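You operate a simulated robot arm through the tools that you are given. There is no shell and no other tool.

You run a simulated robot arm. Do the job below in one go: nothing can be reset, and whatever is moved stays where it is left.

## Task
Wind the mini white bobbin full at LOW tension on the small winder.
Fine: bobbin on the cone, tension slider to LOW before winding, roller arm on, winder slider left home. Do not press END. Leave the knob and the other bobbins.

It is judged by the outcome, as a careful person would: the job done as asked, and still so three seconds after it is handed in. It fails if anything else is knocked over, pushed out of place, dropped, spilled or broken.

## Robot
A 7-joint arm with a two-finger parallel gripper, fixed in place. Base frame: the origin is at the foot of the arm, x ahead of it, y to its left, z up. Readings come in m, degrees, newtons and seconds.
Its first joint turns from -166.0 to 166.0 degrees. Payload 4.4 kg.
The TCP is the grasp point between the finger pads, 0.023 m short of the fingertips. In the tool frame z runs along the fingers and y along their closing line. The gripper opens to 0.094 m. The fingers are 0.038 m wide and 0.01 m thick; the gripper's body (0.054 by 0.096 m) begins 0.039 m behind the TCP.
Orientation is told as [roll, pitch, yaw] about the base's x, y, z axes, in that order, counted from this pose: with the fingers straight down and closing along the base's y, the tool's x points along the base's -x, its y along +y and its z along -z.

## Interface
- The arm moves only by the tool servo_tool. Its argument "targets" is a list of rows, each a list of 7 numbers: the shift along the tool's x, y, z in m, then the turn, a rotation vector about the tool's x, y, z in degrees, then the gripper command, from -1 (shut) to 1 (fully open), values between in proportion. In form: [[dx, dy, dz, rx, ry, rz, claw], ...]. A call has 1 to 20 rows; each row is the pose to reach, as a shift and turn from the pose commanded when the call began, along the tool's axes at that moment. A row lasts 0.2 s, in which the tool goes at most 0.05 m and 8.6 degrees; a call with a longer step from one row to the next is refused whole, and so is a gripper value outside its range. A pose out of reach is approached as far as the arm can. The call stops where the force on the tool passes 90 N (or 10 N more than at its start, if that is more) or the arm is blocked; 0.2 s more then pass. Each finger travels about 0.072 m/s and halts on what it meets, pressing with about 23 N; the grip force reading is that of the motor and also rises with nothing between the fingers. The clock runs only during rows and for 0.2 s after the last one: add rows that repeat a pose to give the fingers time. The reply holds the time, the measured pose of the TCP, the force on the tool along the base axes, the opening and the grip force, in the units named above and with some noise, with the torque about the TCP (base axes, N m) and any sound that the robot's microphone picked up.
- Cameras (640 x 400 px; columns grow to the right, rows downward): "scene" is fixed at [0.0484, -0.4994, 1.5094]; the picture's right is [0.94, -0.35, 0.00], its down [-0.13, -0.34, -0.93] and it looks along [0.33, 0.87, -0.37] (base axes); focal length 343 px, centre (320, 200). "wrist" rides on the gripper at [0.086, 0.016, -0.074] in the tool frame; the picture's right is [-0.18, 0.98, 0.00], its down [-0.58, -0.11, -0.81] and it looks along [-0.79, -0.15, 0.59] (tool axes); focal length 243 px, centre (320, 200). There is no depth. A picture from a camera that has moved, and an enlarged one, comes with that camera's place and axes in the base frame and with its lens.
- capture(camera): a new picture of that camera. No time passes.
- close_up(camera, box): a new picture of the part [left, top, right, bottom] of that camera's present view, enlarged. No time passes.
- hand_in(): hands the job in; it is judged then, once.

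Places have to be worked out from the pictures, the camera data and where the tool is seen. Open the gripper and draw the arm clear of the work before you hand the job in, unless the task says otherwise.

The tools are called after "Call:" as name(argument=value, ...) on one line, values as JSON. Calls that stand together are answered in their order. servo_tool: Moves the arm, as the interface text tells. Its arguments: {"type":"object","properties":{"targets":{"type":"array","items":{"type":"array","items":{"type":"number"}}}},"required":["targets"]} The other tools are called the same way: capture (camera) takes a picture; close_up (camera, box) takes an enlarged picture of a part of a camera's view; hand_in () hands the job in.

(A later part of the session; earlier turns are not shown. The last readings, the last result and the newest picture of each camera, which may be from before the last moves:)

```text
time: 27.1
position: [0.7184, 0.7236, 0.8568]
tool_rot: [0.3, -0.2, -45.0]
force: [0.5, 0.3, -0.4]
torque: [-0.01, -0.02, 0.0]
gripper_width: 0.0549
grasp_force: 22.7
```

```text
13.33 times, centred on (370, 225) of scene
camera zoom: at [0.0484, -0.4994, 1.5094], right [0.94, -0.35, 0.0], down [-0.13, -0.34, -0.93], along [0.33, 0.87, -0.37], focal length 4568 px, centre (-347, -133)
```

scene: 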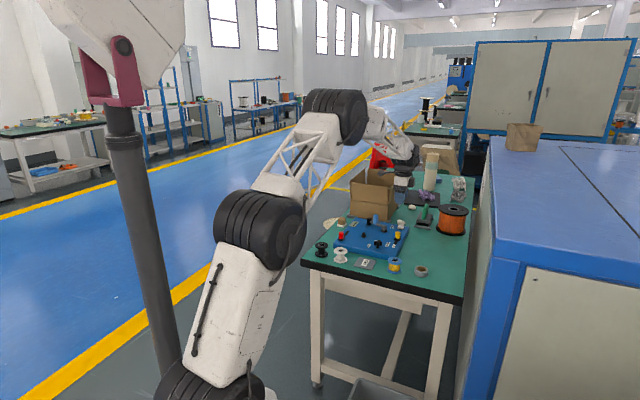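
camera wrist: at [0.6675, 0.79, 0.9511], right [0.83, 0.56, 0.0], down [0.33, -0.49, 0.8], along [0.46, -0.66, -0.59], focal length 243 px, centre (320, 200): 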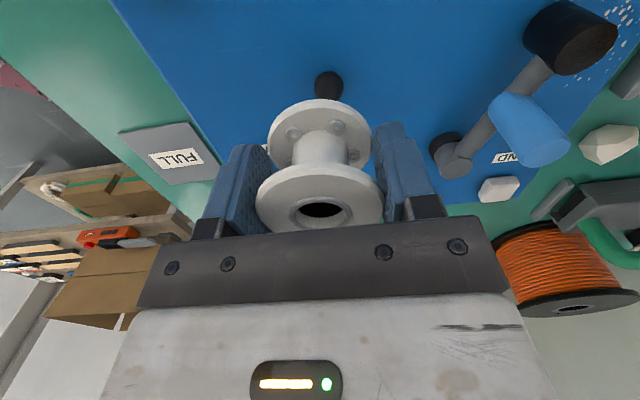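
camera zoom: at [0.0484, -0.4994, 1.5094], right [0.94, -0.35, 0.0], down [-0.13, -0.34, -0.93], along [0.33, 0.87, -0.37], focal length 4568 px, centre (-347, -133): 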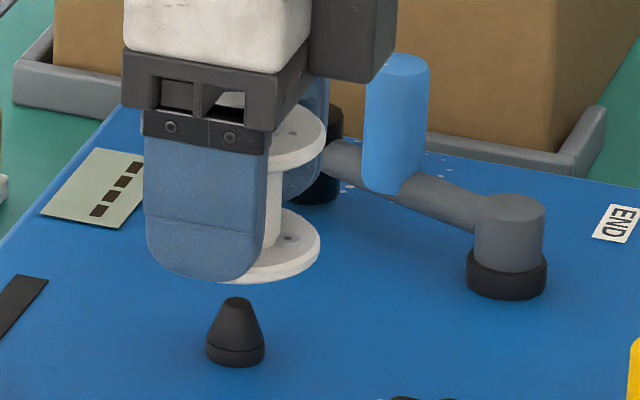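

Nearly aligned; a residual of about 1.3 mm along tool y. I'll correct that and lower 20 mm onto the cone tip, watching force.

Call:
servo_tool(targets=[[0, 0.0013, 0.0, 0, 0, 0, 0.0], [0, 0.0013, 0.005, 0, 0, 0, 0.0], [0, 0.0013, 0.01, 0, 0, 0, 0.0], [0, 0.0013, 0.015, 0, 0, 0, 0.0], [0, 0.0013, 0.02, 0, 0, 0, 0.0]])

Call:
close_up(camera="wrist", box=[240, 60, 400, 240])

Call:
close_up(camera="scene", box=[350, 210, 390, 240])

```text
time: 28.2
position: [0.7198, 0.7208, 0.8384]
tool_rot: [0.2, -0.1, -45.0]
force: [-0.8, 0.0, -0.7]
torque: [-0.01, 0.04, -0.01]
gripper_width: 0.0551
grasp_force: 22.5
```

```text
2.22 times, centred on (320, 150) of wrist
camera zoom: at [0.6703, 0.7953, 0.9127], right [0.83, 0.56, 0.0], down [0.33, -0.49, 0.81], along [0.46, -0.67, -0.59], focal length 539 px, centre (320, 311)
```

zoom: 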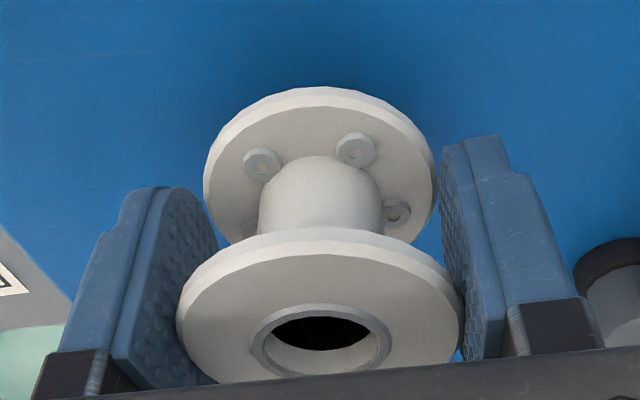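

```text
13.33 times, centred on (370, 225) of scene
camera zoom: at [0.0484, -0.4994, 1.5094], right [0.94, -0.35, 0.0], down [-0.13, -0.34, -0.93], along [0.33, 0.87, -0.37], focal length 4568 px, centre (-347, -133)
```

zoom: 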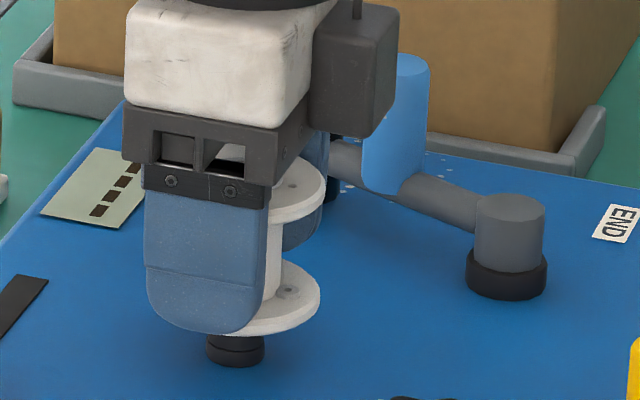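

The cone tip is entering the hole with no force. I'll continue down 12 mm more in small steps.

Call:
servo_tool(targets=[[0, 0, 0.003, 0, 0, 0, 0.0], [0, 0, 0.006, 0, 0, 0, 0.0], [0, 0, 0.009, 0, 0, 0, 0.0], [0, 0, 0.012, 0, 0, 0, 0.0], [0, 0, 0.012, 0, 0, 0, 0.0]])

Call:
close_up(camera="scene", box=[350, 210, 390, 240])

```text
time: 29.4
position: [0.7195, 0.7235, 0.8276]
tool_rot: [0.2, -0.3, -45.0]
force: [-0.6, 0.4, 0.3]
torque: [0.0, -0.02, 0.0]
gripper_width: 0.0549
grasp_force: 22.4
```

```text
13.33 times, centred on (370, 225) of scene
camera zoom: at [0.0484, -0.4994, 1.5094], right [0.94, -0.35, 0.0], down [-0.13, -0.34, -0.93], along [0.33, 0.87, -0.37], focal length 4568 px, centre (-347, -133)
```

zoom: 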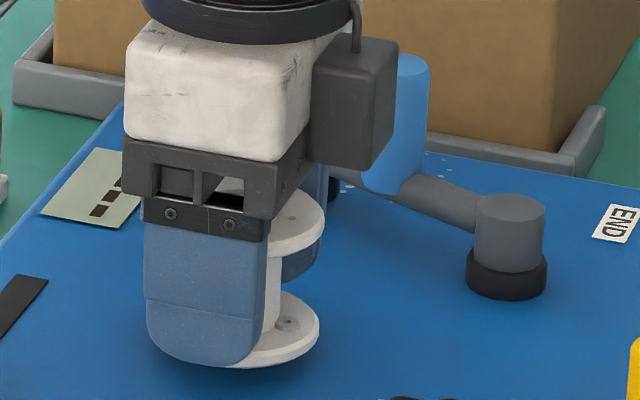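

Still no force and about 8–9 mm above the board by my estimate. Continuing down in 2 mm steps.

Call:
servo_tool(targets=[[0, 0, 0.002, 0, 0, 0, 0.0], [0, 0, 0.004, 0, 0, 0, 0.0], [0, 0, 0.006, 0, 0, 0, 0.0], [0, 0, 0.006, 0, 0, 0, 0.0]])

Call:
close_up(camera="scene", box=[350, 210, 390, 240])

```text
time: 30.4
position: [0.7209, 0.7217, 0.8198]
tool_rot: [0.3, -0.2, -45.0]
force: [-0.5, 0.4, -0.2]
torque: [0.0, -0.03, -0.01]
gripper_width: 0.055
grasp_force: 23.9
```

```text
13.33 times, centred on (370, 225) of scene
camera zoom: at [0.0484, -0.4994, 1.5094], right [0.94, -0.35, 0.0], down [-0.13, -0.34, -0.93], along [0.33, 0.87, -0.37], focal length 4568 px, centre (-347, -133)
```

zoom: 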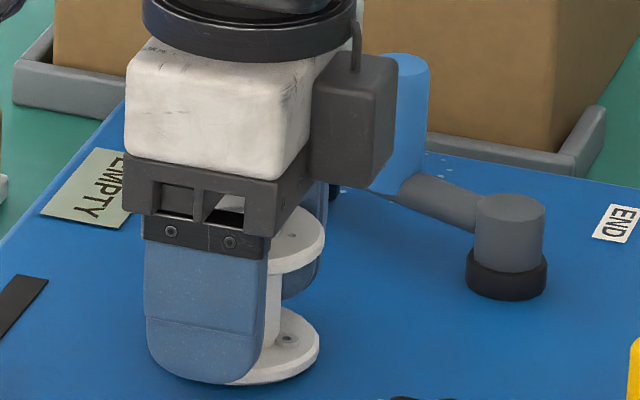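

The display now reads "EMPTY": the winder has sensed the bobbin. I'll lower the last ~3 mm gently.

Call:
servo_tool(targets=[[0, 0, 0.001, 0, 0, 0, 0.0], [0, 0, 0.002, 0, 0, 0, 0.0], [0, 0, 0.003, 0, 0, 0, 0.0], [0, 0, 0.003, 0, 0, 0, 0.0]])

Call:
close_up(camera="scene", box=[350, 210, 390, 240])

```text
time: 31.4
position: [0.7209, 0.7222, 0.819]
tool_rot: [0.4, -0.3, -45.1]
force: [-2.2, 0.3, 11.2]
torque: [0.13, 0.31, 0.0]
gripper_width: 0.055
grasp_force: 23.2
```

```text
13.33 times, centred on (370, 225) of scene
camera zoom: at [0.0484, -0.4994, 1.5094], right [0.94, -0.35, 0.0], down [-0.13, -0.34, -0.93], along [0.33, 0.87, -0.37], focal length 4568 px, centre (-347, -133)
```

zoom: 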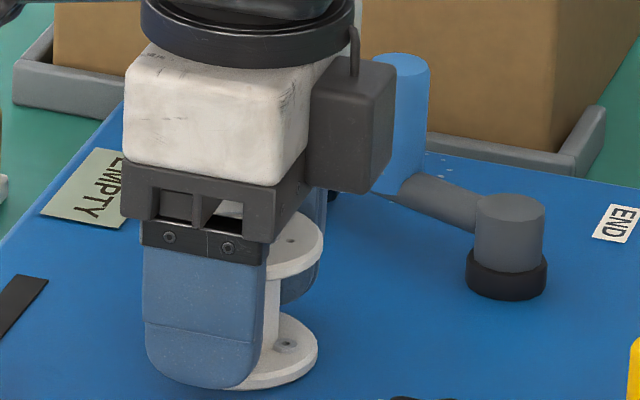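

Contact at 11 N: the bobbin is seated. I'll open the fingers and rise straight up.

Call:
servo_tool(targets=[[0, 0, 0, 0, 0, 0, 0.3], [0, 0, 0, 0, 0, 0, 0.5], [0, 0, 0, 0, 0, 0, 0.6], [0, 0, -0.01, 0, 0, 0, 0.6], [0, 0, -0.03, 0, 0, 0, 0.6], [0, 0, -0.06, 0, 0, 0, 0.6], [0, 0, -0.1, 0, 0, 0, 0.6], [0, 0, -0.13, 0, 0, 0, 0.6]])

Call:
capture(camera="wrist")

Call:
close_up(camera="scene", box=[335, 205, 405, 255])

```text
time: 33.2
position: [0.7176, 0.7203, 0.9469]
tool_rot: [0.1, -0.2, -45.0]
force: [-0.1, 0.2, -1.6]
torque: [0.01, 0.02, -0.02]
gripper_width: 0.0754
grasp_force: 0.0
```

```text
taken
camera wrist: at [0.6687, 0.795, 1.022], right [0.83, 0.56, 0.0], down [0.33, -0.49, 0.81], along [0.46, -0.67, -0.59], focal length 243 px, centre (320, 200)
```

wrist: 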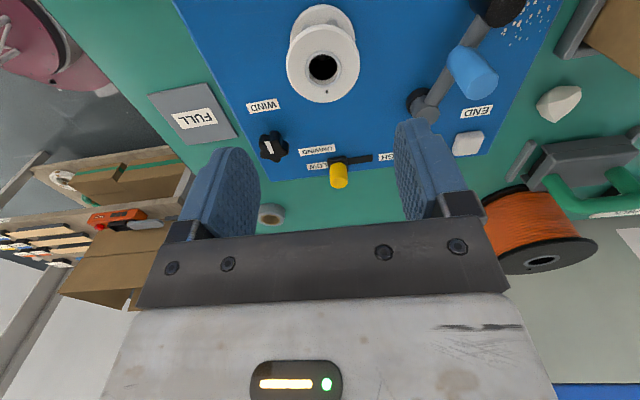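

```text
8.00 times, centred on (370, 230) of scene
camera zoom: at [0.0484, -0.4994, 1.5094], right [0.94, -0.35, 0.0], down [-0.13, -0.34, -0.93], along [0.33, 0.87, -0.37], focal length 2741 px, centre (-80, -40)
```

zoom: 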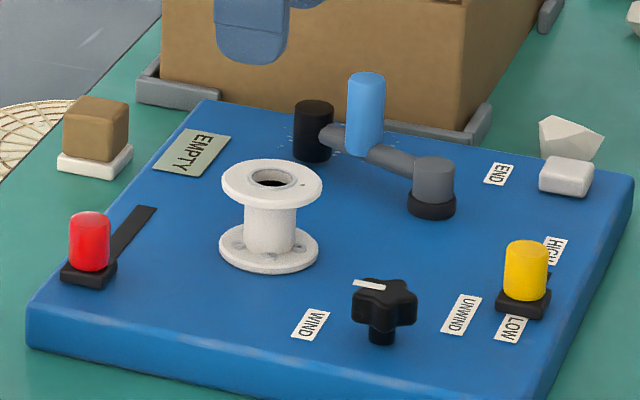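

The bobbin sits upright on the cone and the display reads EMPTY. Next is the roller arm; I'll zoom in on it to refine the pivot, handle and roller positions.

Call:
close_up(camera="wrist", box=[390, 0, 550, 120])

Call:
close_up(camera="scene", box=[350, 205, 395, 240])

```text
3.33 times, centred on (470, 60) of wrist
camera zoom: at [0.6687, 0.795, 1.022], right [0.83, 0.56, 0.0], down [0.33, -0.49, 0.81], along [0.46, -0.67, -0.59], focal length 809 px, centre (-180, 667)
```

zoom: 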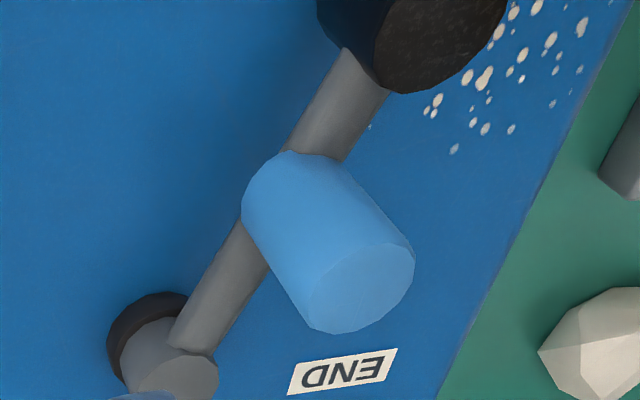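

```text
11.43 times, centred on (372, 222) of scene
camera zoom: at [0.0484, -0.4994, 1.5094], right [0.94, -0.35, 0.0], down [-0.13, -0.34, -0.93], along [0.33, 0.87, -0.37], focal length 3915 px, centre (-280, -57)
```

zoom: 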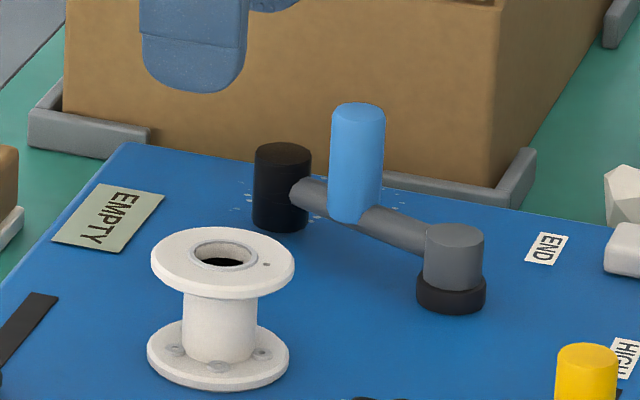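

Refined: pivot (0.835, 0.738), handle (0.8145, 0.785) at radius 51 mm and ~114°, roller at radius ~90 mm. The cone lies at 188° from the pivot. I'll position above the handle with the fingers either side of the arm (yaw −67°), planning to cage the handle and sweep it about the pivot.

Call:
servo_tool(targets=[[-0.0056, 0.028, 0.0, 0, 0, 5.5, -0.04], [-0.0113, 0.0565, 0.0, 0, 0, 11, -0.04], [-0.017, 0.085, 0.005, 0, 0, 16.5, -0.04], [-0.0226, 0.113, 0.015, 0, 0, 22, -0.04], [-0.0226, 0.113, 0.015, 0, 0, 22, -0.04]])

Call:
capture(camera="wrist")

Call:
close_up(camera="scene", box=[335, 165, 425, 245])

```text
time: 34.5
position: [0.8156, 0.7861, 0.9338]
tool_rot: [0.3, -0.1, -67.1]
force: [-0.1, -0.1, -0.5]
torque: [-0.01, 0.01, -0.01]
gripper_width: 0.0451
grasp_force: 0.0
```

```text
taken
camera wrist: at [0.797, 0.8728, 1.007], right [0.98, 0.21, 0.0], down [0.12, -0.58, 0.81], along [0.17, -0.79, -0.59], focal length 243 px, centre (320, 200)
```

wrist: 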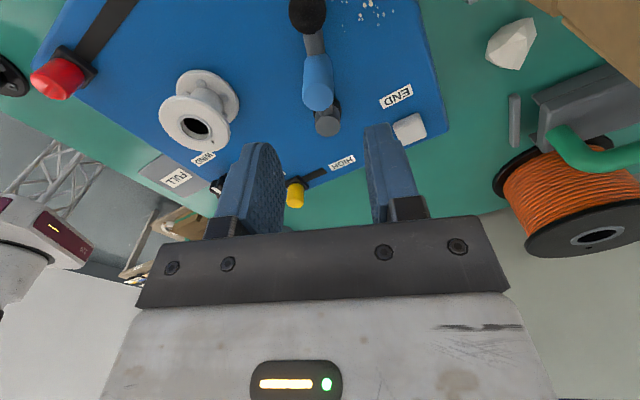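

```text
5.00 times, centred on (380, 205) of scene
camera zoom: at [0.0484, -0.4994, 1.5094], right [0.94, -0.35, 0.0], down [-0.13, -0.34, -0.93], along [0.33, 0.87, -0.37], focal length 1713 px, centre (20, 175)
```

zoom: 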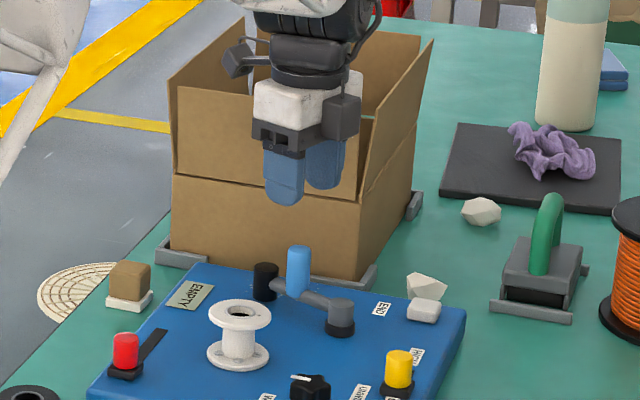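

The handle projects within ~3 mm of the TCP axis. I'll lower to z ≈ 0.846 with fingers either side of the handle.

Call:
servo_tool(targets=[[-0.002, -0.001, 0.02, 0, 0, 0, -0.04], [-0.002, -0.001, 0.04, 0, 0, 0, -0.04], [-0.002, -0.001, 0.06, 0, 0, 0, -0.04], [-0.002, -0.001, 0.075, 0, 0, 0, -0.04], [-0.002, -0.001, 0.088, 0, 0, 0, -0.04], [-0.002, -0.001, 0.088, 0, 0, 0, -0.04]])

Call:
capture(camera="wrist")

Call:
close_up(camera="scene", box=[345, 195, 405, 245])

```text
time: 35.9
position: [0.8148, 0.7837, 0.8452]
tool_rot: [0.2, -0.2, -67.0]
force: [-0.7, -0.3, -0.8]
torque: [0.03, 0.03, -0.01]
gripper_width: 0.0453
grasp_force: 0.2
```

```text
taken
camera wrist: at [0.7961, 0.8706, 0.9189], right [0.98, 0.21, 0.0], down [0.12, -0.58, 0.81], along [0.18, -0.79, -0.59], focal length 243 px, centre (320, 200)
```

wrist: 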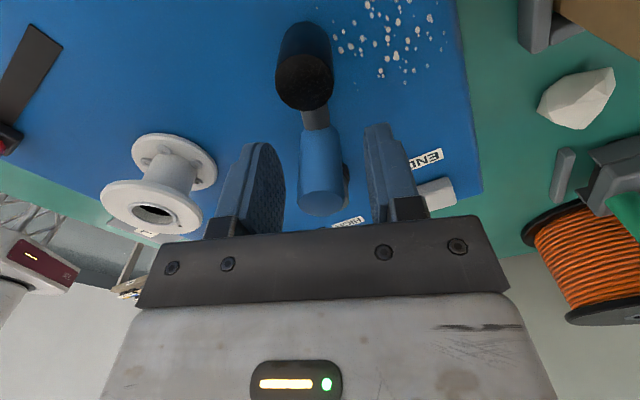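

```text
8.00 times, centred on (375, 220) of scene
camera zoom: at [0.0484, -0.4994, 1.5094], right [0.94, -0.35, 0.0], down [-0.13, -0.34, -0.93], along [0.33, 0.87, -0.37], focal length 2741 px, centre (-120, 40)
```

zoom: 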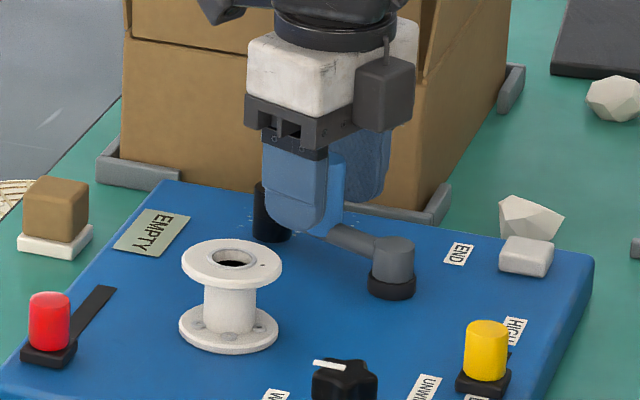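

The handle sits between the fingers with the arm bar below. I'll narrow to a loose cage (~30 mm) and sweep the first 30° about the pivot, rotating the tool with the arm.

Call:
servo_tool(targets=[[0, 0, 0, 0, 0, 0, -0.36], [0, 0, 0, 0, 0, 0, -0.36], [-0.0002, -0.0044, 0, 0, 0, -5, -0.36], [-0.0008, -0.0087, 0, 0, 0, -10, -0.36], [-0.0017, -0.0129, 0, 0, 0, -15, -0.36], [-0.003, -0.0171, 0, 0, 0, -20, -0.36], [-0.0047, -0.0211, 0, 0, 0, -25, -0.36], [-0.0067, -0.025, 0, 0, 0, -30, -0.36], [-0.0067, -0.025, 0, 0, 0, -30, -0.36]])

Call:
capture(camera="wrist")

Call:
close_up(camera="scene", box=[345, 195, 405, 245])

```text
time: 37.9
position: [0.7951, 0.7688, 0.845]
tool_rot: [0.2, -0.2, -37.0]
force: [1.0, 0.1, 0.0]
torque: [-0.02, 0.0, 0.02]
gripper_width: 0.03
grasp_force: 0.6
```

```text
taken
camera wrist: at [0.7357, 0.8336, 0.9184], right [0.74, 0.67, 0.0], down [0.4, -0.44, 0.81], along [0.55, -0.6, -0.59], focal length 243 px, centre (320, 200)
```

wrist: 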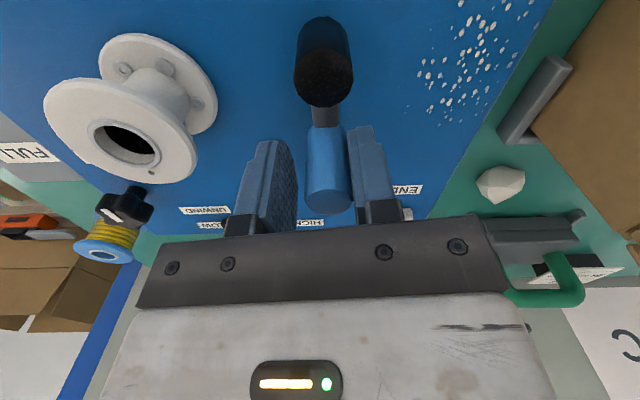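

```text
8.00 times, centred on (375, 220) of scene
camera zoom: at [0.0484, -0.4994, 1.5094], right [0.94, -0.35, 0.0], down [-0.13, -0.34, -0.93], along [0.33, 0.87, -0.37], focal length 2741 px, centre (-120, 40)
```

zoom: 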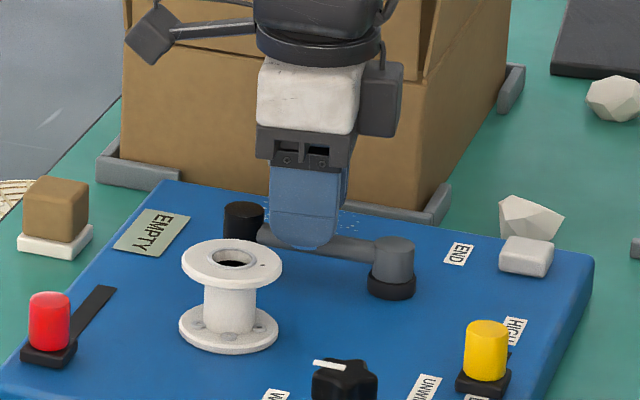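

The arm follows freely with no load. I'll sweep another 25° and check the roller's approach to the bobbin.

Call:
servo_tool(targets=[[-0.0002, -0.0044, 0, 0, 0, -5, -0.36], [-0.0008, -0.0087, 0, 0, 0, -10, -0.36], [-0.0017, -0.0129, 0, 0, 0, -15, -0.36], [-0.003, -0.0171, 0, 0, 0, -20, -0.36], [-0.0047, -0.0211, 0, 0, 0, -25, -0.36], [-0.0047, -0.0211, 0, 0, 0, -25, -0.36]])

Call:
capture(camera="wrist")

Call:
close_up(camera="scene", box=[345, 195, 405, 245])

```text
time: 39.2
position: [0.7865, 0.749, 0.8446]
tool_rot: [0.2, -0.4, -12.1]
force: [-0.5, 0.6, 0.7]
torque: [0.02, -0.03, 0.02]
gripper_width: 0.0303
grasp_force: 0.5
```

```text
taken
camera wrist: at [0.7051, 0.783, 0.919], right [0.38, 0.92, 0.0], down [0.54, -0.23, 0.81], along [0.75, -0.31, -0.59], focal length 243 px, centre (320, 200)
```

wrist: 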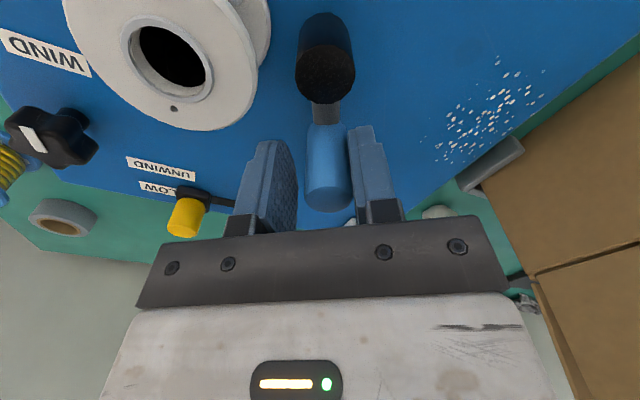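

```text
8.00 times, centred on (375, 220) of scene
camera zoom: at [0.0484, -0.4994, 1.5094], right [0.94, -0.35, 0.0], down [-0.13, -0.34, -0.93], along [0.33, 0.87, -0.37], focal length 2741 px, centre (-120, 40)
```

zoom: 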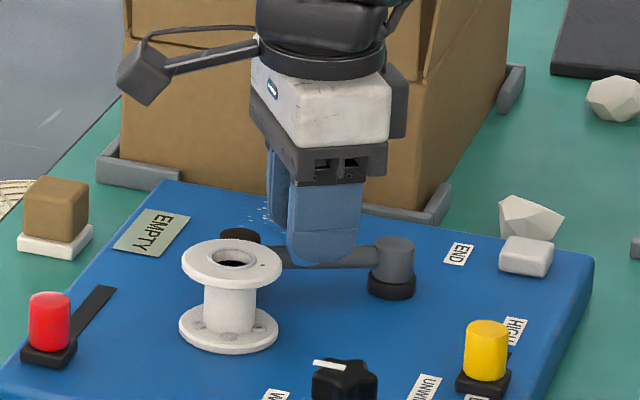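

The arm is at about 164°, and the roller nears the bobbin at flange-gap height. I'll continue in smaller 4° rows for 12°.

Call:
servo_tool(targets=[[-0.0001, -0.0035, 0, 0, 0, -4, -0.36], [-0.0005, -0.007, 0, 0, 0, -8, -0.36], [-0.0011, -0.0104, 0, 0, 0, -12, -0.36], [-0.0011, -0.0104, 0, 0, 0, -12, -0.36]])

Call:
capture(camera="wrist")

Call:
close_up(camera="scene", box=[345, 205, 395, 245])

```text
time: 40.2
position: [0.785, 0.7376, 0.8462]
tool_rot: [0.0, -0.2, 0.1]
force: [2.7, 22.7, -2.0]
torque: [-0.23, -0.28, -0.05]
gripper_width: 0.0402
grasp_force: 11.1
```

```text
taken
camera wrist: at [0.6988, 0.7549, 0.9194], right [0.18, 0.98, 0.0], down [0.58, -0.11, 0.81], along [0.8, -0.15, -0.59], focal length 243 px, centre (320, 200)
```

wrist: 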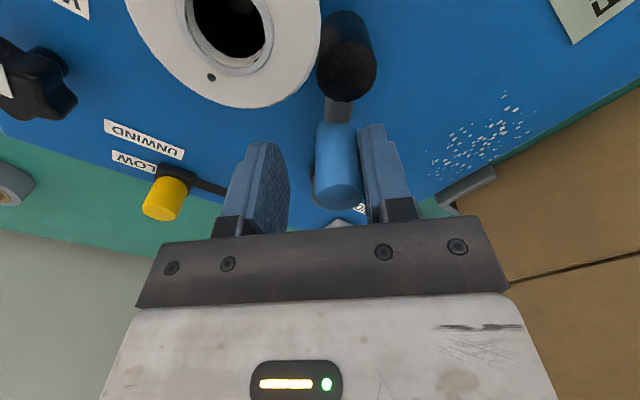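

```text
10.00 times, centred on (370, 225) of scene
camera zoom: at [0.0484, -0.4994, 1.5094], right [0.94, -0.35, 0.0], down [-0.13, -0.34, -0.93], along [0.33, 0.87, -0.37], focal length 3426 px, centre (-180, -50)
```

zoom: 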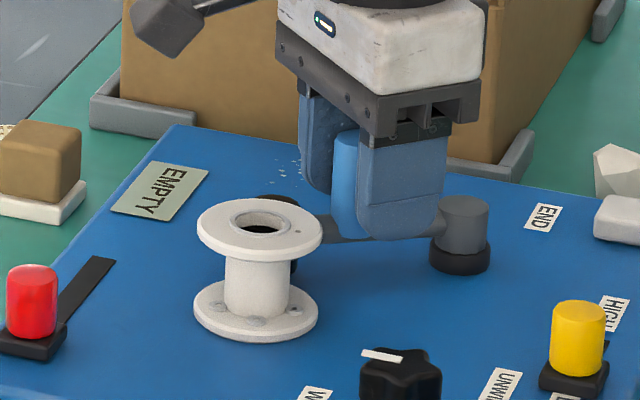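

The arm now resists with ~23 N at about 168°, and the fingers are being spread. I'll zoom in to see what the roller is meeting before pushing further.

Call:
close_up(camera="wrist", box=[220, 0, 420, 130])

Call:
close_up(camera="scene", box=[360, 218, 390, 238])

```text
3.08 times, centred on (320, 65) of wrist
camera zoom: at [0.6988, 0.7549, 0.9194], right [0.18, 0.98, 0.0], down [0.58, -0.11, 0.81], along [0.8, -0.15, -0.59], focal length 746 px, centre (320, 615)
```

zoom: 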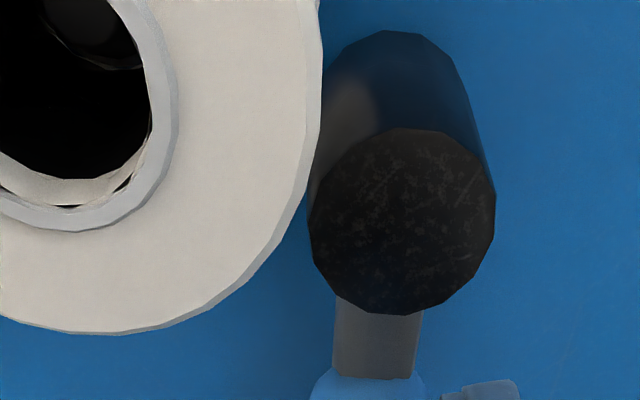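

```text
16.00 times, centred on (375, 228) of scene
camera zoom: at [0.0484, -0.4994, 1.5094], right [0.94, -0.35, 0.0], down [-0.13, -0.34, -0.93], along [0.33, 0.87, -0.37], focal length 5481 px, centre (-560, -248)
```

zoom: 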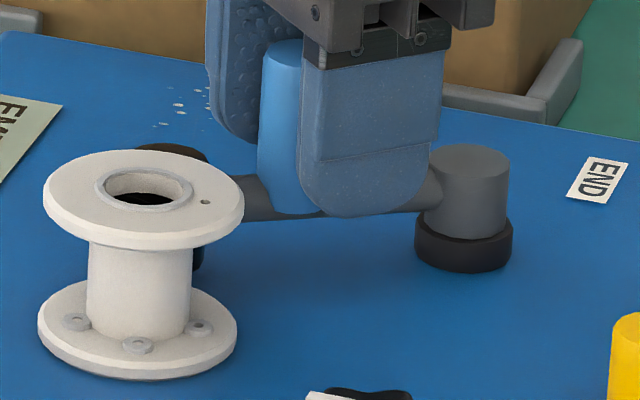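

The roller is right beside the flange rim but I can't tell if it's touching. I'll back the tool off 10° to see whether the arm stays put or springs back.

Call:
servo_tool(targets=[[-0.0001, 0.0035, 0, 0, 0, 4, -0.36], [-0.0005, 0.007, 0, 0, 0, 8, -0.36], [-0.0008, 0.0087, 0, 0, 0, 10, -0.36], [-0.0008, 0.0087, 0, 0, 0, 10, -0.36]])

Call:
close_up(camera="wrist", box=[180, 0, 440, 230])

Call:
close_up(camera="scene", box=[345, 205, 395, 245])

```text
time: 41.2
position: [0.7861, 0.7467, 0.8447]
tool_rot: [0.0, -0.2, -10.0]
force: [0.6, 0.1, 0.8]
torque: [0.01, 0.01, -0.01]
gripper_width: 0.0299
grasp_force: 0.0
```

```text
1.74 times, centred on (310, 115) of wrist
camera zoom: at [0.7048, 0.7782, 0.9188], right [0.35, 0.94, 0.0], down [0.55, -0.21, 0.81], along [0.76, -0.28, -0.59], focal length 422 px, centre (337, 348)
```

zoom: 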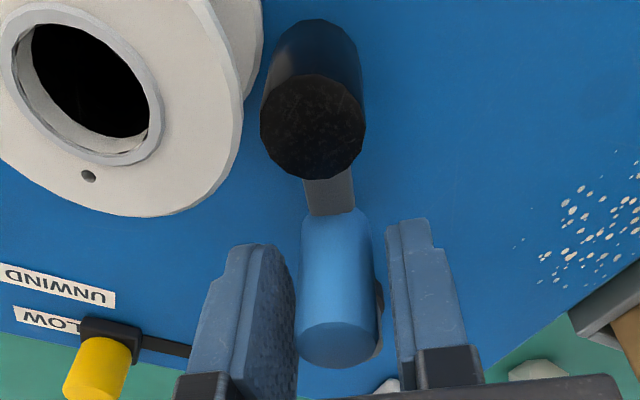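

```text
10.00 times, centred on (370, 225) of scene
camera zoom: at [0.0484, -0.4994, 1.5094], right [0.94, -0.35, 0.0], down [-0.13, -0.34, -0.93], along [0.33, 0.87, -0.37], focal length 3426 px, centre (-180, -50)
```

zoom: 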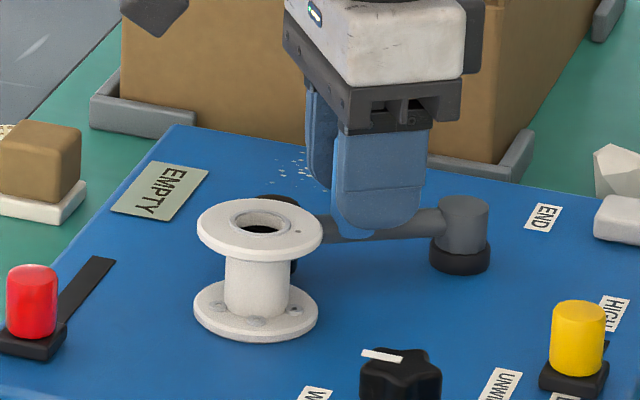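

The arm stays where left, with no spring-back. Roller and bobbin look unchanged, so that was a firm stop. I'll press it gently against the stop once more (~5°), ease back 3°, then open, lift clear and inspect.

Call:
servo_tool(targets=[[-0.0001, -0.0022, 0, 0, 0, -2.5, -0.36], [-0.0003, -0.0052, 0, 0, 0, -6, -0.36], [-0.0003, -0.0052, 0, 0, 0, -6, -0.36], [-0.0001, -0.0022, 0, 0, 0, -2.5, -0.36], [-0.0001, -0.0022, 0, 0, 0, -2.5, -0.2], [-0.0001, -0.0022, 0, 0, 0, -2.5, -0.04]])

Call:
servo_tool(targets=[[0, 0, -0.02, 0, 0, 0, -0.04], [0, 0, -0.05, 0, 0, 0, -0.04], [0, 0, -0.09, 0, 0, 0, -0.04], [0.0, 0, -0.12, 0, 0, 0, -0.04], [0.0, 0, -0.12, 0, 0, 0, -0.04]])

Call:
capture(camera="wrist")

Call:
close_up(camera="scene", box=[345, 205, 395, 245])

```text
time: 42.6
position: [0.7865, 0.7446, 0.8472]
tool_rot: [0.0, -0.3, -7.4]
force: [0.7, 0.8, -0.2]
torque: [0.0, 0.02, 0.01]
gripper_width: 0.045
grasp_force: 0.0
```

```text
time: 43.9
position: [0.7856, 0.7448, 0.9654]
tool_rot: [0.0, -0.2, -7.5]
force: [0.1, -0.1, 0.0]
torque: [-0.01, -0.02, 0.01]
gripper_width: 0.0452
grasp_force: 0.0
```

```text
taken
camera wrist: at [0.702, 0.7725, 1.0388], right [0.31, 0.95, 0.0], down [0.56, -0.18, 0.81], along [0.77, -0.25, -0.59], focal length 243 px, centre (320, 200)
```

wrist: 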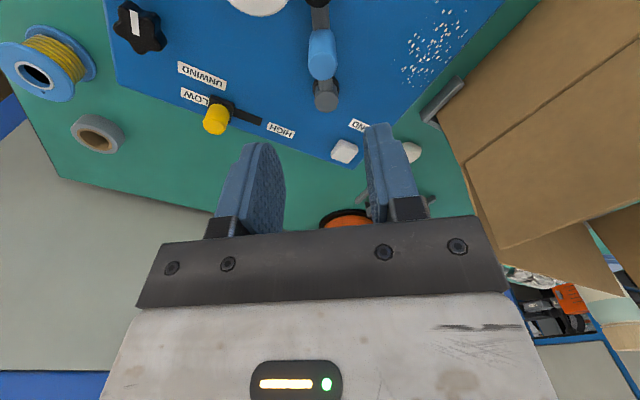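

```text
10.00 times, centred on (370, 225) of scene
camera zoom: at [0.0484, -0.4994, 1.5094], right [0.94, -0.35, 0.0], down [-0.13, -0.34, -0.93], along [0.33, 0.87, -0.37], focal length 3426 px, centre (-180, -50)
```

zoom: 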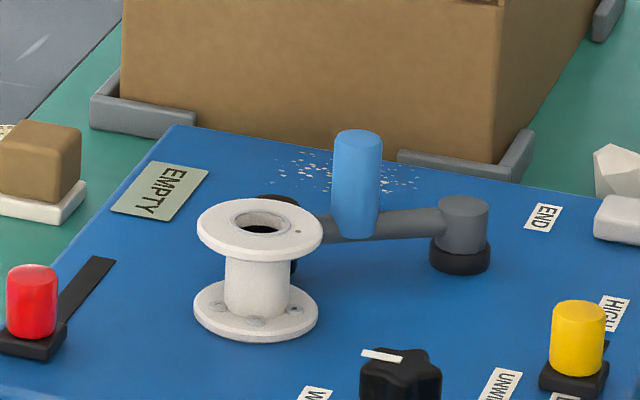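

The arm rests beside the bobbin without holding. I'll move the wrist camera to the front (yaw 45°) to look into the roller–bobbin gap and at the red slider.

Call:
servo_tool(targets=[[0.0211, -0.0208, 0.002, 0, 0, -7.5, -0.04], [0.0423, -0.0415, 0.004, 0, 0, -15, -0.04], [0.0634, -0.0623, 0.006, 0, 0, -22.5, -0.04], [0.0845, -0.083, 0.008, 0, 0, -30, -0.04], [0.1056, -0.1038, 0.01, 0, 0, -37.5, -0.04], [0.1268, -0.1245, 0.012, 0, 0, -45, -0.04], [0.1479, -0.1453, 0.015, 0, 0, -52.5, -0.04], [0.1479, -0.1453, 0.015, 0, 0, -52.5, -0.04]])

Call:
capture(camera="wrist")

Call:
close_up(camera="wrist", box=[240, 60, 420, 180])

```text
time: 45.6
position: [0.6184, 0.6198, 0.9485]
tool_rot: [-0.3, -0.2, 45.1]
force: [0.1, -0.8, -0.6]
torque: [0.01, 0.03, -0.01]
gripper_width: 0.045
grasp_force: 0.0
```

```text
taken
camera wrist: at [0.546, 0.5712, 1.0235], right [-0.57, 0.82, 0.0], down [0.48, 0.33, 0.81], along [0.67, 0.46, -0.59], focal length 243 px, centre (320, 200)
```

wrist: 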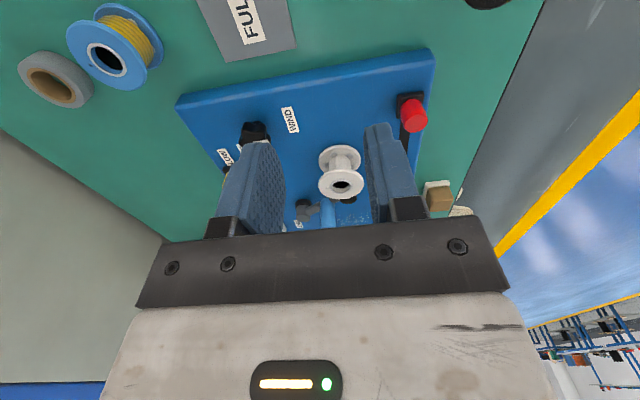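

```text
3.33 times, centred on (330, 120) of wrist
camera zoom: at [0.546, 0.5712, 1.0235], right [-0.57, 0.82, 0.0], down [0.48, 0.33, 0.81], along [0.67, 0.46, -0.59], focal length 809 px, centre (287, 467)
```

zoom: 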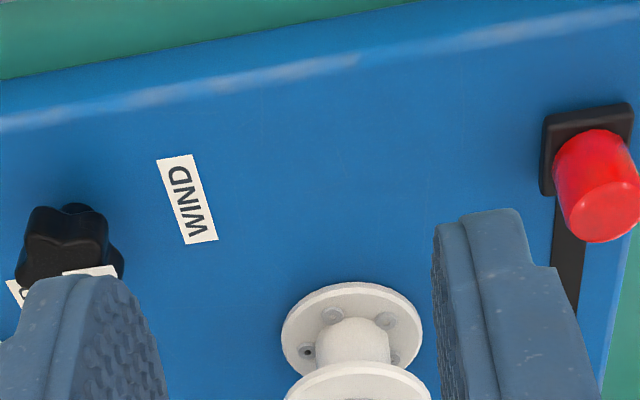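

I'll open the gripper fully out of the way of the view and zoom on the bobbin and roller.

Call:
servo_tool(targets=[[0.02, 0.0, -0.03, 0, 0, 0, 1], [0.02, 0.0, -0.06, 0, 0, 0, 1], [0.02, 0, -0.06, 0, 0, 0, 1], [0.02, 0, -0.06, 0, 0, 0, 1]])

Call:
close_up(camera="wrist", box=[260, 110, 420, 220])

Call:
close_up(camera="wrist", box=[300, 130, 380, 210])

```text
time: 46.6
position: [0.6051, 0.606, 1.01]
tool_rot: [-0.2, -0.2, 45.1]
force: [-0.8, 0.1, 0.5]
torque: [-0.01, 0.03, -0.01]
gripper_width: 0.094
grasp_force: 0.1
```

```text
3.64 times, centred on (340, 165) of wrist
camera zoom: at [0.5332, 0.557, 1.0836], right [-0.56, 0.83, 0.0], down [0.48, 0.33, 0.81], along [0.67, 0.46, -0.59], focal length 882 px, centre (247, 327)
```

zoom: 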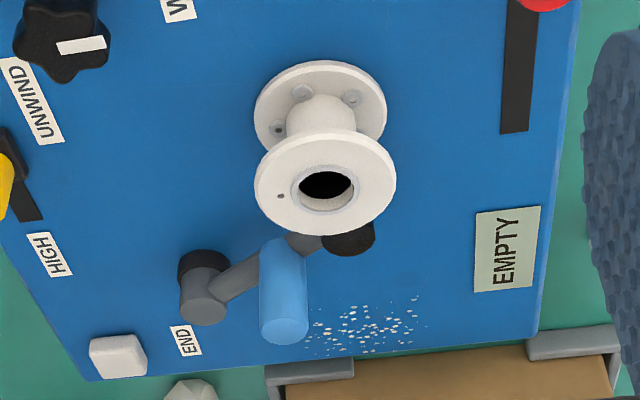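

```text
5.00 times, centred on (340, 170) of wrist
camera zoom: at [0.5332, 0.557, 1.0836], right [-0.56, 0.83, 0.0], down [0.48, 0.33, 0.81], along [0.67, 0.46, -0.59], focal length 1213 px, centre (220, 350)
```

zoom: 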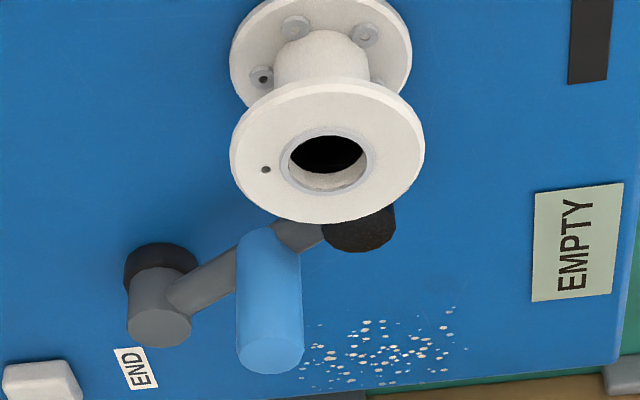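

The bobbin is upright with the roller against its rim. Nothing winds by itself, so the red winder slider must drive it. I'll locate the red cap precisely.

Call:
close_up(camera="wrist", box=[350, 70, 450, 150])

Call:
close_up(camera="scene", box=[325, 215, 375, 255])

```text
5.00 times, centred on (400, 110) of wrist
camera zoom: at [0.5332, 0.557, 1.0836], right [-0.56, 0.83, 0.0], down [0.48, 0.33, 0.81], along [0.67, 0.46, -0.59], focal length 1213 px, centre (-80, 650)
```

zoom: 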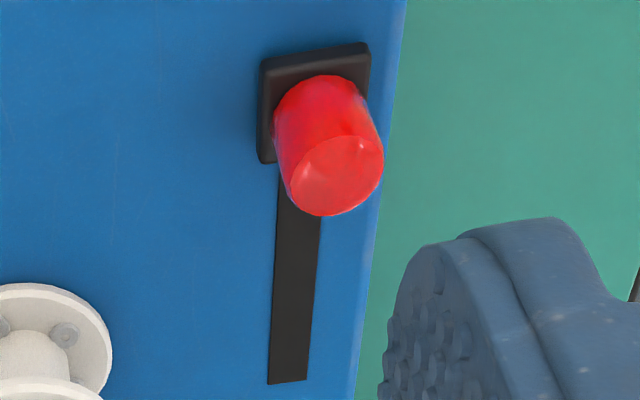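

```text
10.00 times, centred on (350, 235) of scene
camera zoom: at [0.0484, -0.4994, 1.5094], right [0.94, -0.35, 0.0], down [-0.13, -0.34, -0.93], along [0.33, 0.87, -0.37], focal length 3426 px, centre (20, -150)
```

zoom: 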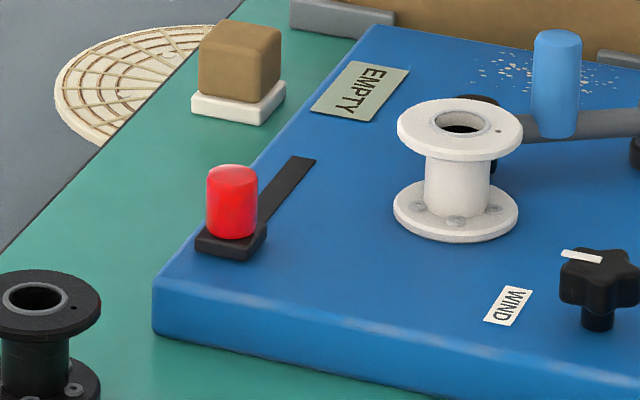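

The red cap top is at about (0.612, 0.728, 0.826), and the slot runs back ~80 mm. I'll move above it at z ≈ 0.90 with the gripper at 55 mm.

Call:
servo_tool(targets=[[-0.018, 0.0163, 0.02, 0, 0, 0, 0.5], [-0.0364, 0.0326, 0.04, 0, 0.0, 0, 0.3], [-0.0547, 0.0488, 0.06, 0, 0.0, 0, 0.17], [-0.0729, 0.0651, 0.085, 0, 0, 0, 0.17], [-0.0911, 0.0814, 0.11, 0, 0, 0, 0.17], [-0.0911, 0.0814, 0.11, 0, 0, 0, 0.17]])

Call:
capture(camera="wrist")

Call:
close_up(camera="scene", box=[325, 195, 385, 255])

```text
time: 48.0
position: [0.6145, 0.7283, 0.8966]
tool_rot: [-0.3, -0.2, 45.0]
force: [0.3, -0.2, 0.4]
torque: [-0.02, 0.03, 0.02]
gripper_width: 0.0551
grasp_force: 0.1
```

```text
taken
camera wrist: at [0.5421, 0.6797, 0.9714], right [-0.56, 0.83, 0.0], down [0.48, 0.33, 0.81], along [0.67, 0.46, -0.59], focal length 243 px, centre (320, 200)
```

wrist: 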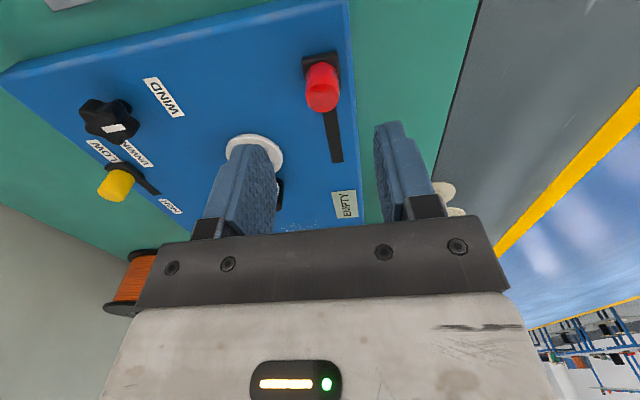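

```text
6.67 times, centred on (355, 225) of scene
camera zoom: at [0.0484, -0.4994, 1.5094], right [0.94, -0.35, 0.0], down [-0.13, -0.34, -0.93], along [0.33, 0.87, -0.37], focal length 2284 px, centre (87, 33)
```

zoom: 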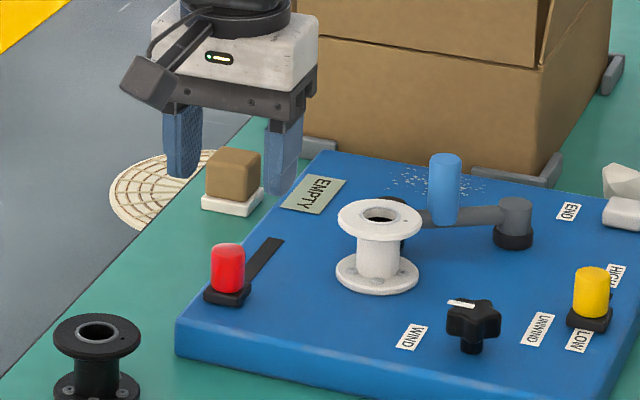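

The cap projects within ~2–3 mm of the TCP. I'll lower to z ≈ 0.829, and close on the cap.

Call:
servo_tool(targets=[[0.001, 0.001, 0.02, -0.35, -0.07, 0, 0.17], [0.002, 0.002, 0.04, -0.35, -0.07, 0, 0.17], [0.002, 0.002, 0.055, -0.35, -0.07, 0, 0.17], [0.002, 0.002, 0.067, -0.35, -0.07, 0, 0.17], [0.002, 0.002, 0.067, -0.35, -0.07, 0, 0.17]])

Call:
capture(camera="wrist")

Call:
close_up(camera="scene", box=[325, 205, 375, 255])

```text
time: 49.2
position: [0.6097, 0.7288, 0.8319]
tool_rot: [0.2, -0.2, 45.0]
force: [-0.1, -0.4, 0.1]
torque: [0.01, -0.02, 0.01]
gripper_width: 0.0553
grasp_force: 0.0
```

```text
taken
camera wrist: at [0.5372, 0.6792, 0.9059], right [-0.56, 0.83, 0.0], down [0.49, 0.33, 0.81], along [0.67, 0.46, -0.59], focal length 243 px, centre (320, 200)
```

wrist: 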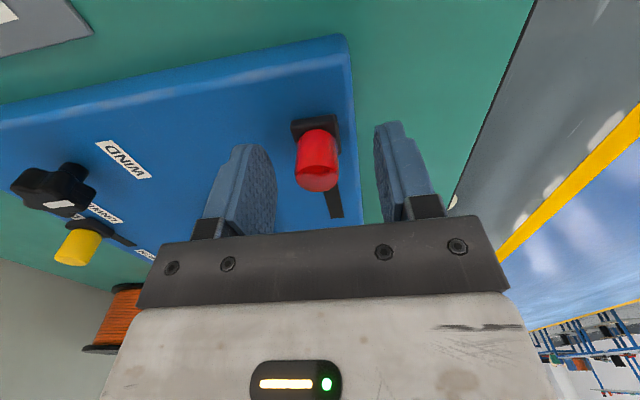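

```text
8.00 times, centred on (350, 230) of scene
camera zoom: at [0.0484, -0.4994, 1.5094], right [0.94, -0.35, 0.0], down [-0.13, -0.34, -0.93], along [0.33, 0.87, -0.37], focal length 2741 px, centre (80, -40)
```

zoom: 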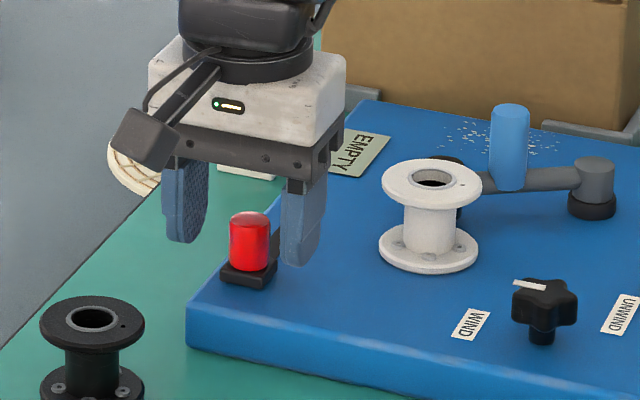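

The cap is between the fingers at the right height. Closing on it.

Call:
servo_tool(targets=[[0, -0.002, 0, 0, 0, 0, -0.1], [0, -0.002, 0, 0, 0, 0, -0.4], [0, -0.002, 0, 0, 0, 0, -0.7], [0, -0.002, 0, 0, 0, 0, -0.7], [0, -0.002, 0, 0, 0, 0, -0.7]])

Call:
close_up(camera="scene", box=[325, 205, 375, 255])

```text
time: 50.5
position: [0.6111, 0.7271, 0.8318]
tool_rot: [0.2, -0.2, 45.0]
force: [7.5, -6.6, -1.0]
torque: [-0.45, -0.46, -0.01]
gripper_width: 0.0229
grasp_force: 45.1
```

```text
8.00 times, centred on (350, 230) of scene
camera zoom: at [0.0484, -0.4994, 1.5094], right [0.94, -0.35, 0.0], down [-0.13, -0.34, -0.93], along [0.33, 0.87, -0.37], focal length 2741 px, centre (80, -40)
```

zoom: 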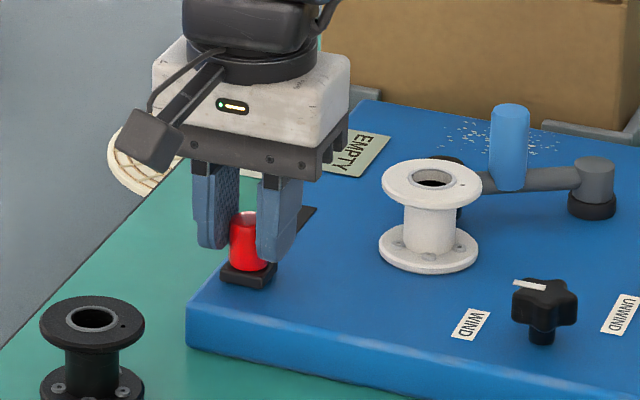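

Gripped at 22.9 mm. I'll slide it back +v (tool −x) by 20 mm first and check the readings, sound and display.

Call:
servo_tool(targets=[[-0.005, -0.001, 0, 0, 0, 0, -0.7], [-0.01, -0.001, 0, 0, 0, 0, -0.7], [-0.015, -0.001, 0, 0, 0, 0, -0.7], [-0.02, -0.001, 0, 0, 0, 0, -0.7], [-0.02, -0.001, 0, 0, 0, 0, -0.7]])

Call:
close_up(camera="scene", box=[325, 205, 395, 255])

```text
time: 51.6
position: [0.6246, 0.7403, 0.8323]
tool_rot: [0.1, -0.1, 45.1]
force: [-28.9, 26.5, -4.0]
torque: [0.64, -0.73, 0.25]
gripper_width: 0.0227
grasp_force: 45.4
```

```text
8.00 times, centred on (360, 230) of scene
camera zoom: at [0.0484, -0.4994, 1.5094], right [0.94, -0.35, 0.0], down [-0.13, -0.34, -0.93], along [0.33, 0.87, -0.37], focal length 2741 px, centre (0, -40)
```

zoom: 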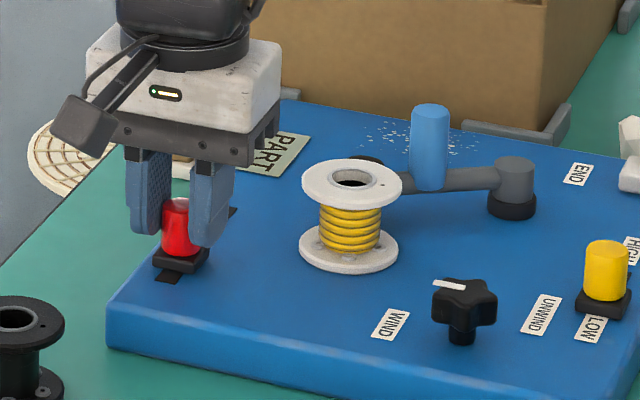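

Winding has begun: yellow line is on the bobbin and the display says "PART". I'll relieve the sideways load and hold here a second to see whether filling depends on time or on travel.

Call:
servo_tool(targets=[[0, 0.0015, 0, 0, 0, 0, -0.7], [0, 0.0025, 0, 0, 0, 0, -0.7], [0, 0.0025, 0, 0, 0, 0, -0.7]])

Call:
close_up(camera="scene", box=[325, 205, 395, 255])

```text
time: 52.5
position: [0.6256, 0.7398, 0.8322]
tool_rot: [0.0, -0.2, 44.8]
force: [-2.8, 1.7, 3.8]
torque: [-1.23, 0.59, -0.06]
gripper_width: 0.0229
grasp_force: 45.3
```

```text
8.00 times, centred on (360, 230) of scene
camera zoom: at [0.0484, -0.4994, 1.5094], right [0.94, -0.35, 0.0], down [-0.13, -0.34, -0.93], along [0.33, 0.87, -0.37], focal length 2741 px, centre (0, -40)
```

zoom: 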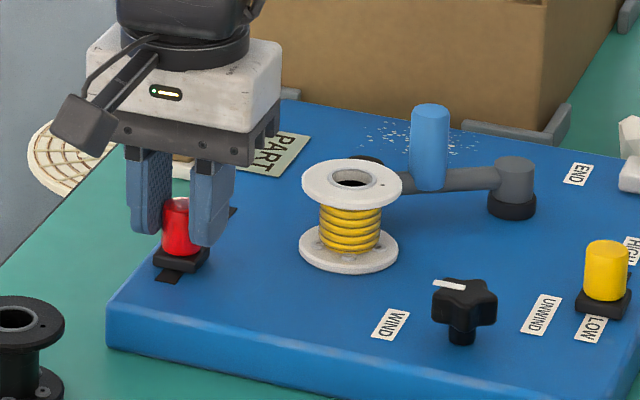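

No obvious change in 0.9 s. I'll hold two more seconds to distinguish.

Call:
servo_tool(targets=[[0, 0, 0, 0, 0, 0, -0.7], [0, 0, 0, 0, 0, 0, -0.7], [0, 0, 0, 0, 0, 0, -0.7], [0, 0, 0, 0, 0, 0, -0.7], [0, 0, 0, 0, 0, 0, -0.7], [0, 0, 0, 0, 0, 0, -0.7], [0, 0, 0, 0, 0, 0, -0.7], [0, 0, 0, 0, 0, 0, -0.7], [0, 0, 0, 0, 0, 0, -0.7], [0, 0, 0, 0, 0, 0, -0.7]])

Call:
close_up(camera="scene", box=[325, 205, 395, 255])

```text
time: 54.6
position: [0.6242, 0.7399, 0.832]
tool_rot: [0.2, -0.3, 45.0]
force: [34.7, -34.1, 6.1]
torque: [-0.32, -1.06, -0.2]
gripper_width: 0.0228
grasp_force: 44.7
```

```text
8.00 times, centred on (360, 230) of scene
camera zoom: at [0.0484, -0.4994, 1.5094], right [0.94, -0.35, 0.0], down [-0.13, -0.34, -0.93], along [0.33, 0.87, -0.37], focal length 2741 px, centre (0, -40)
```

zoom: 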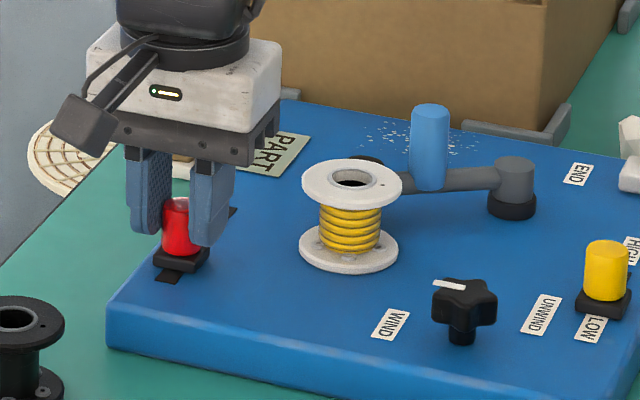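

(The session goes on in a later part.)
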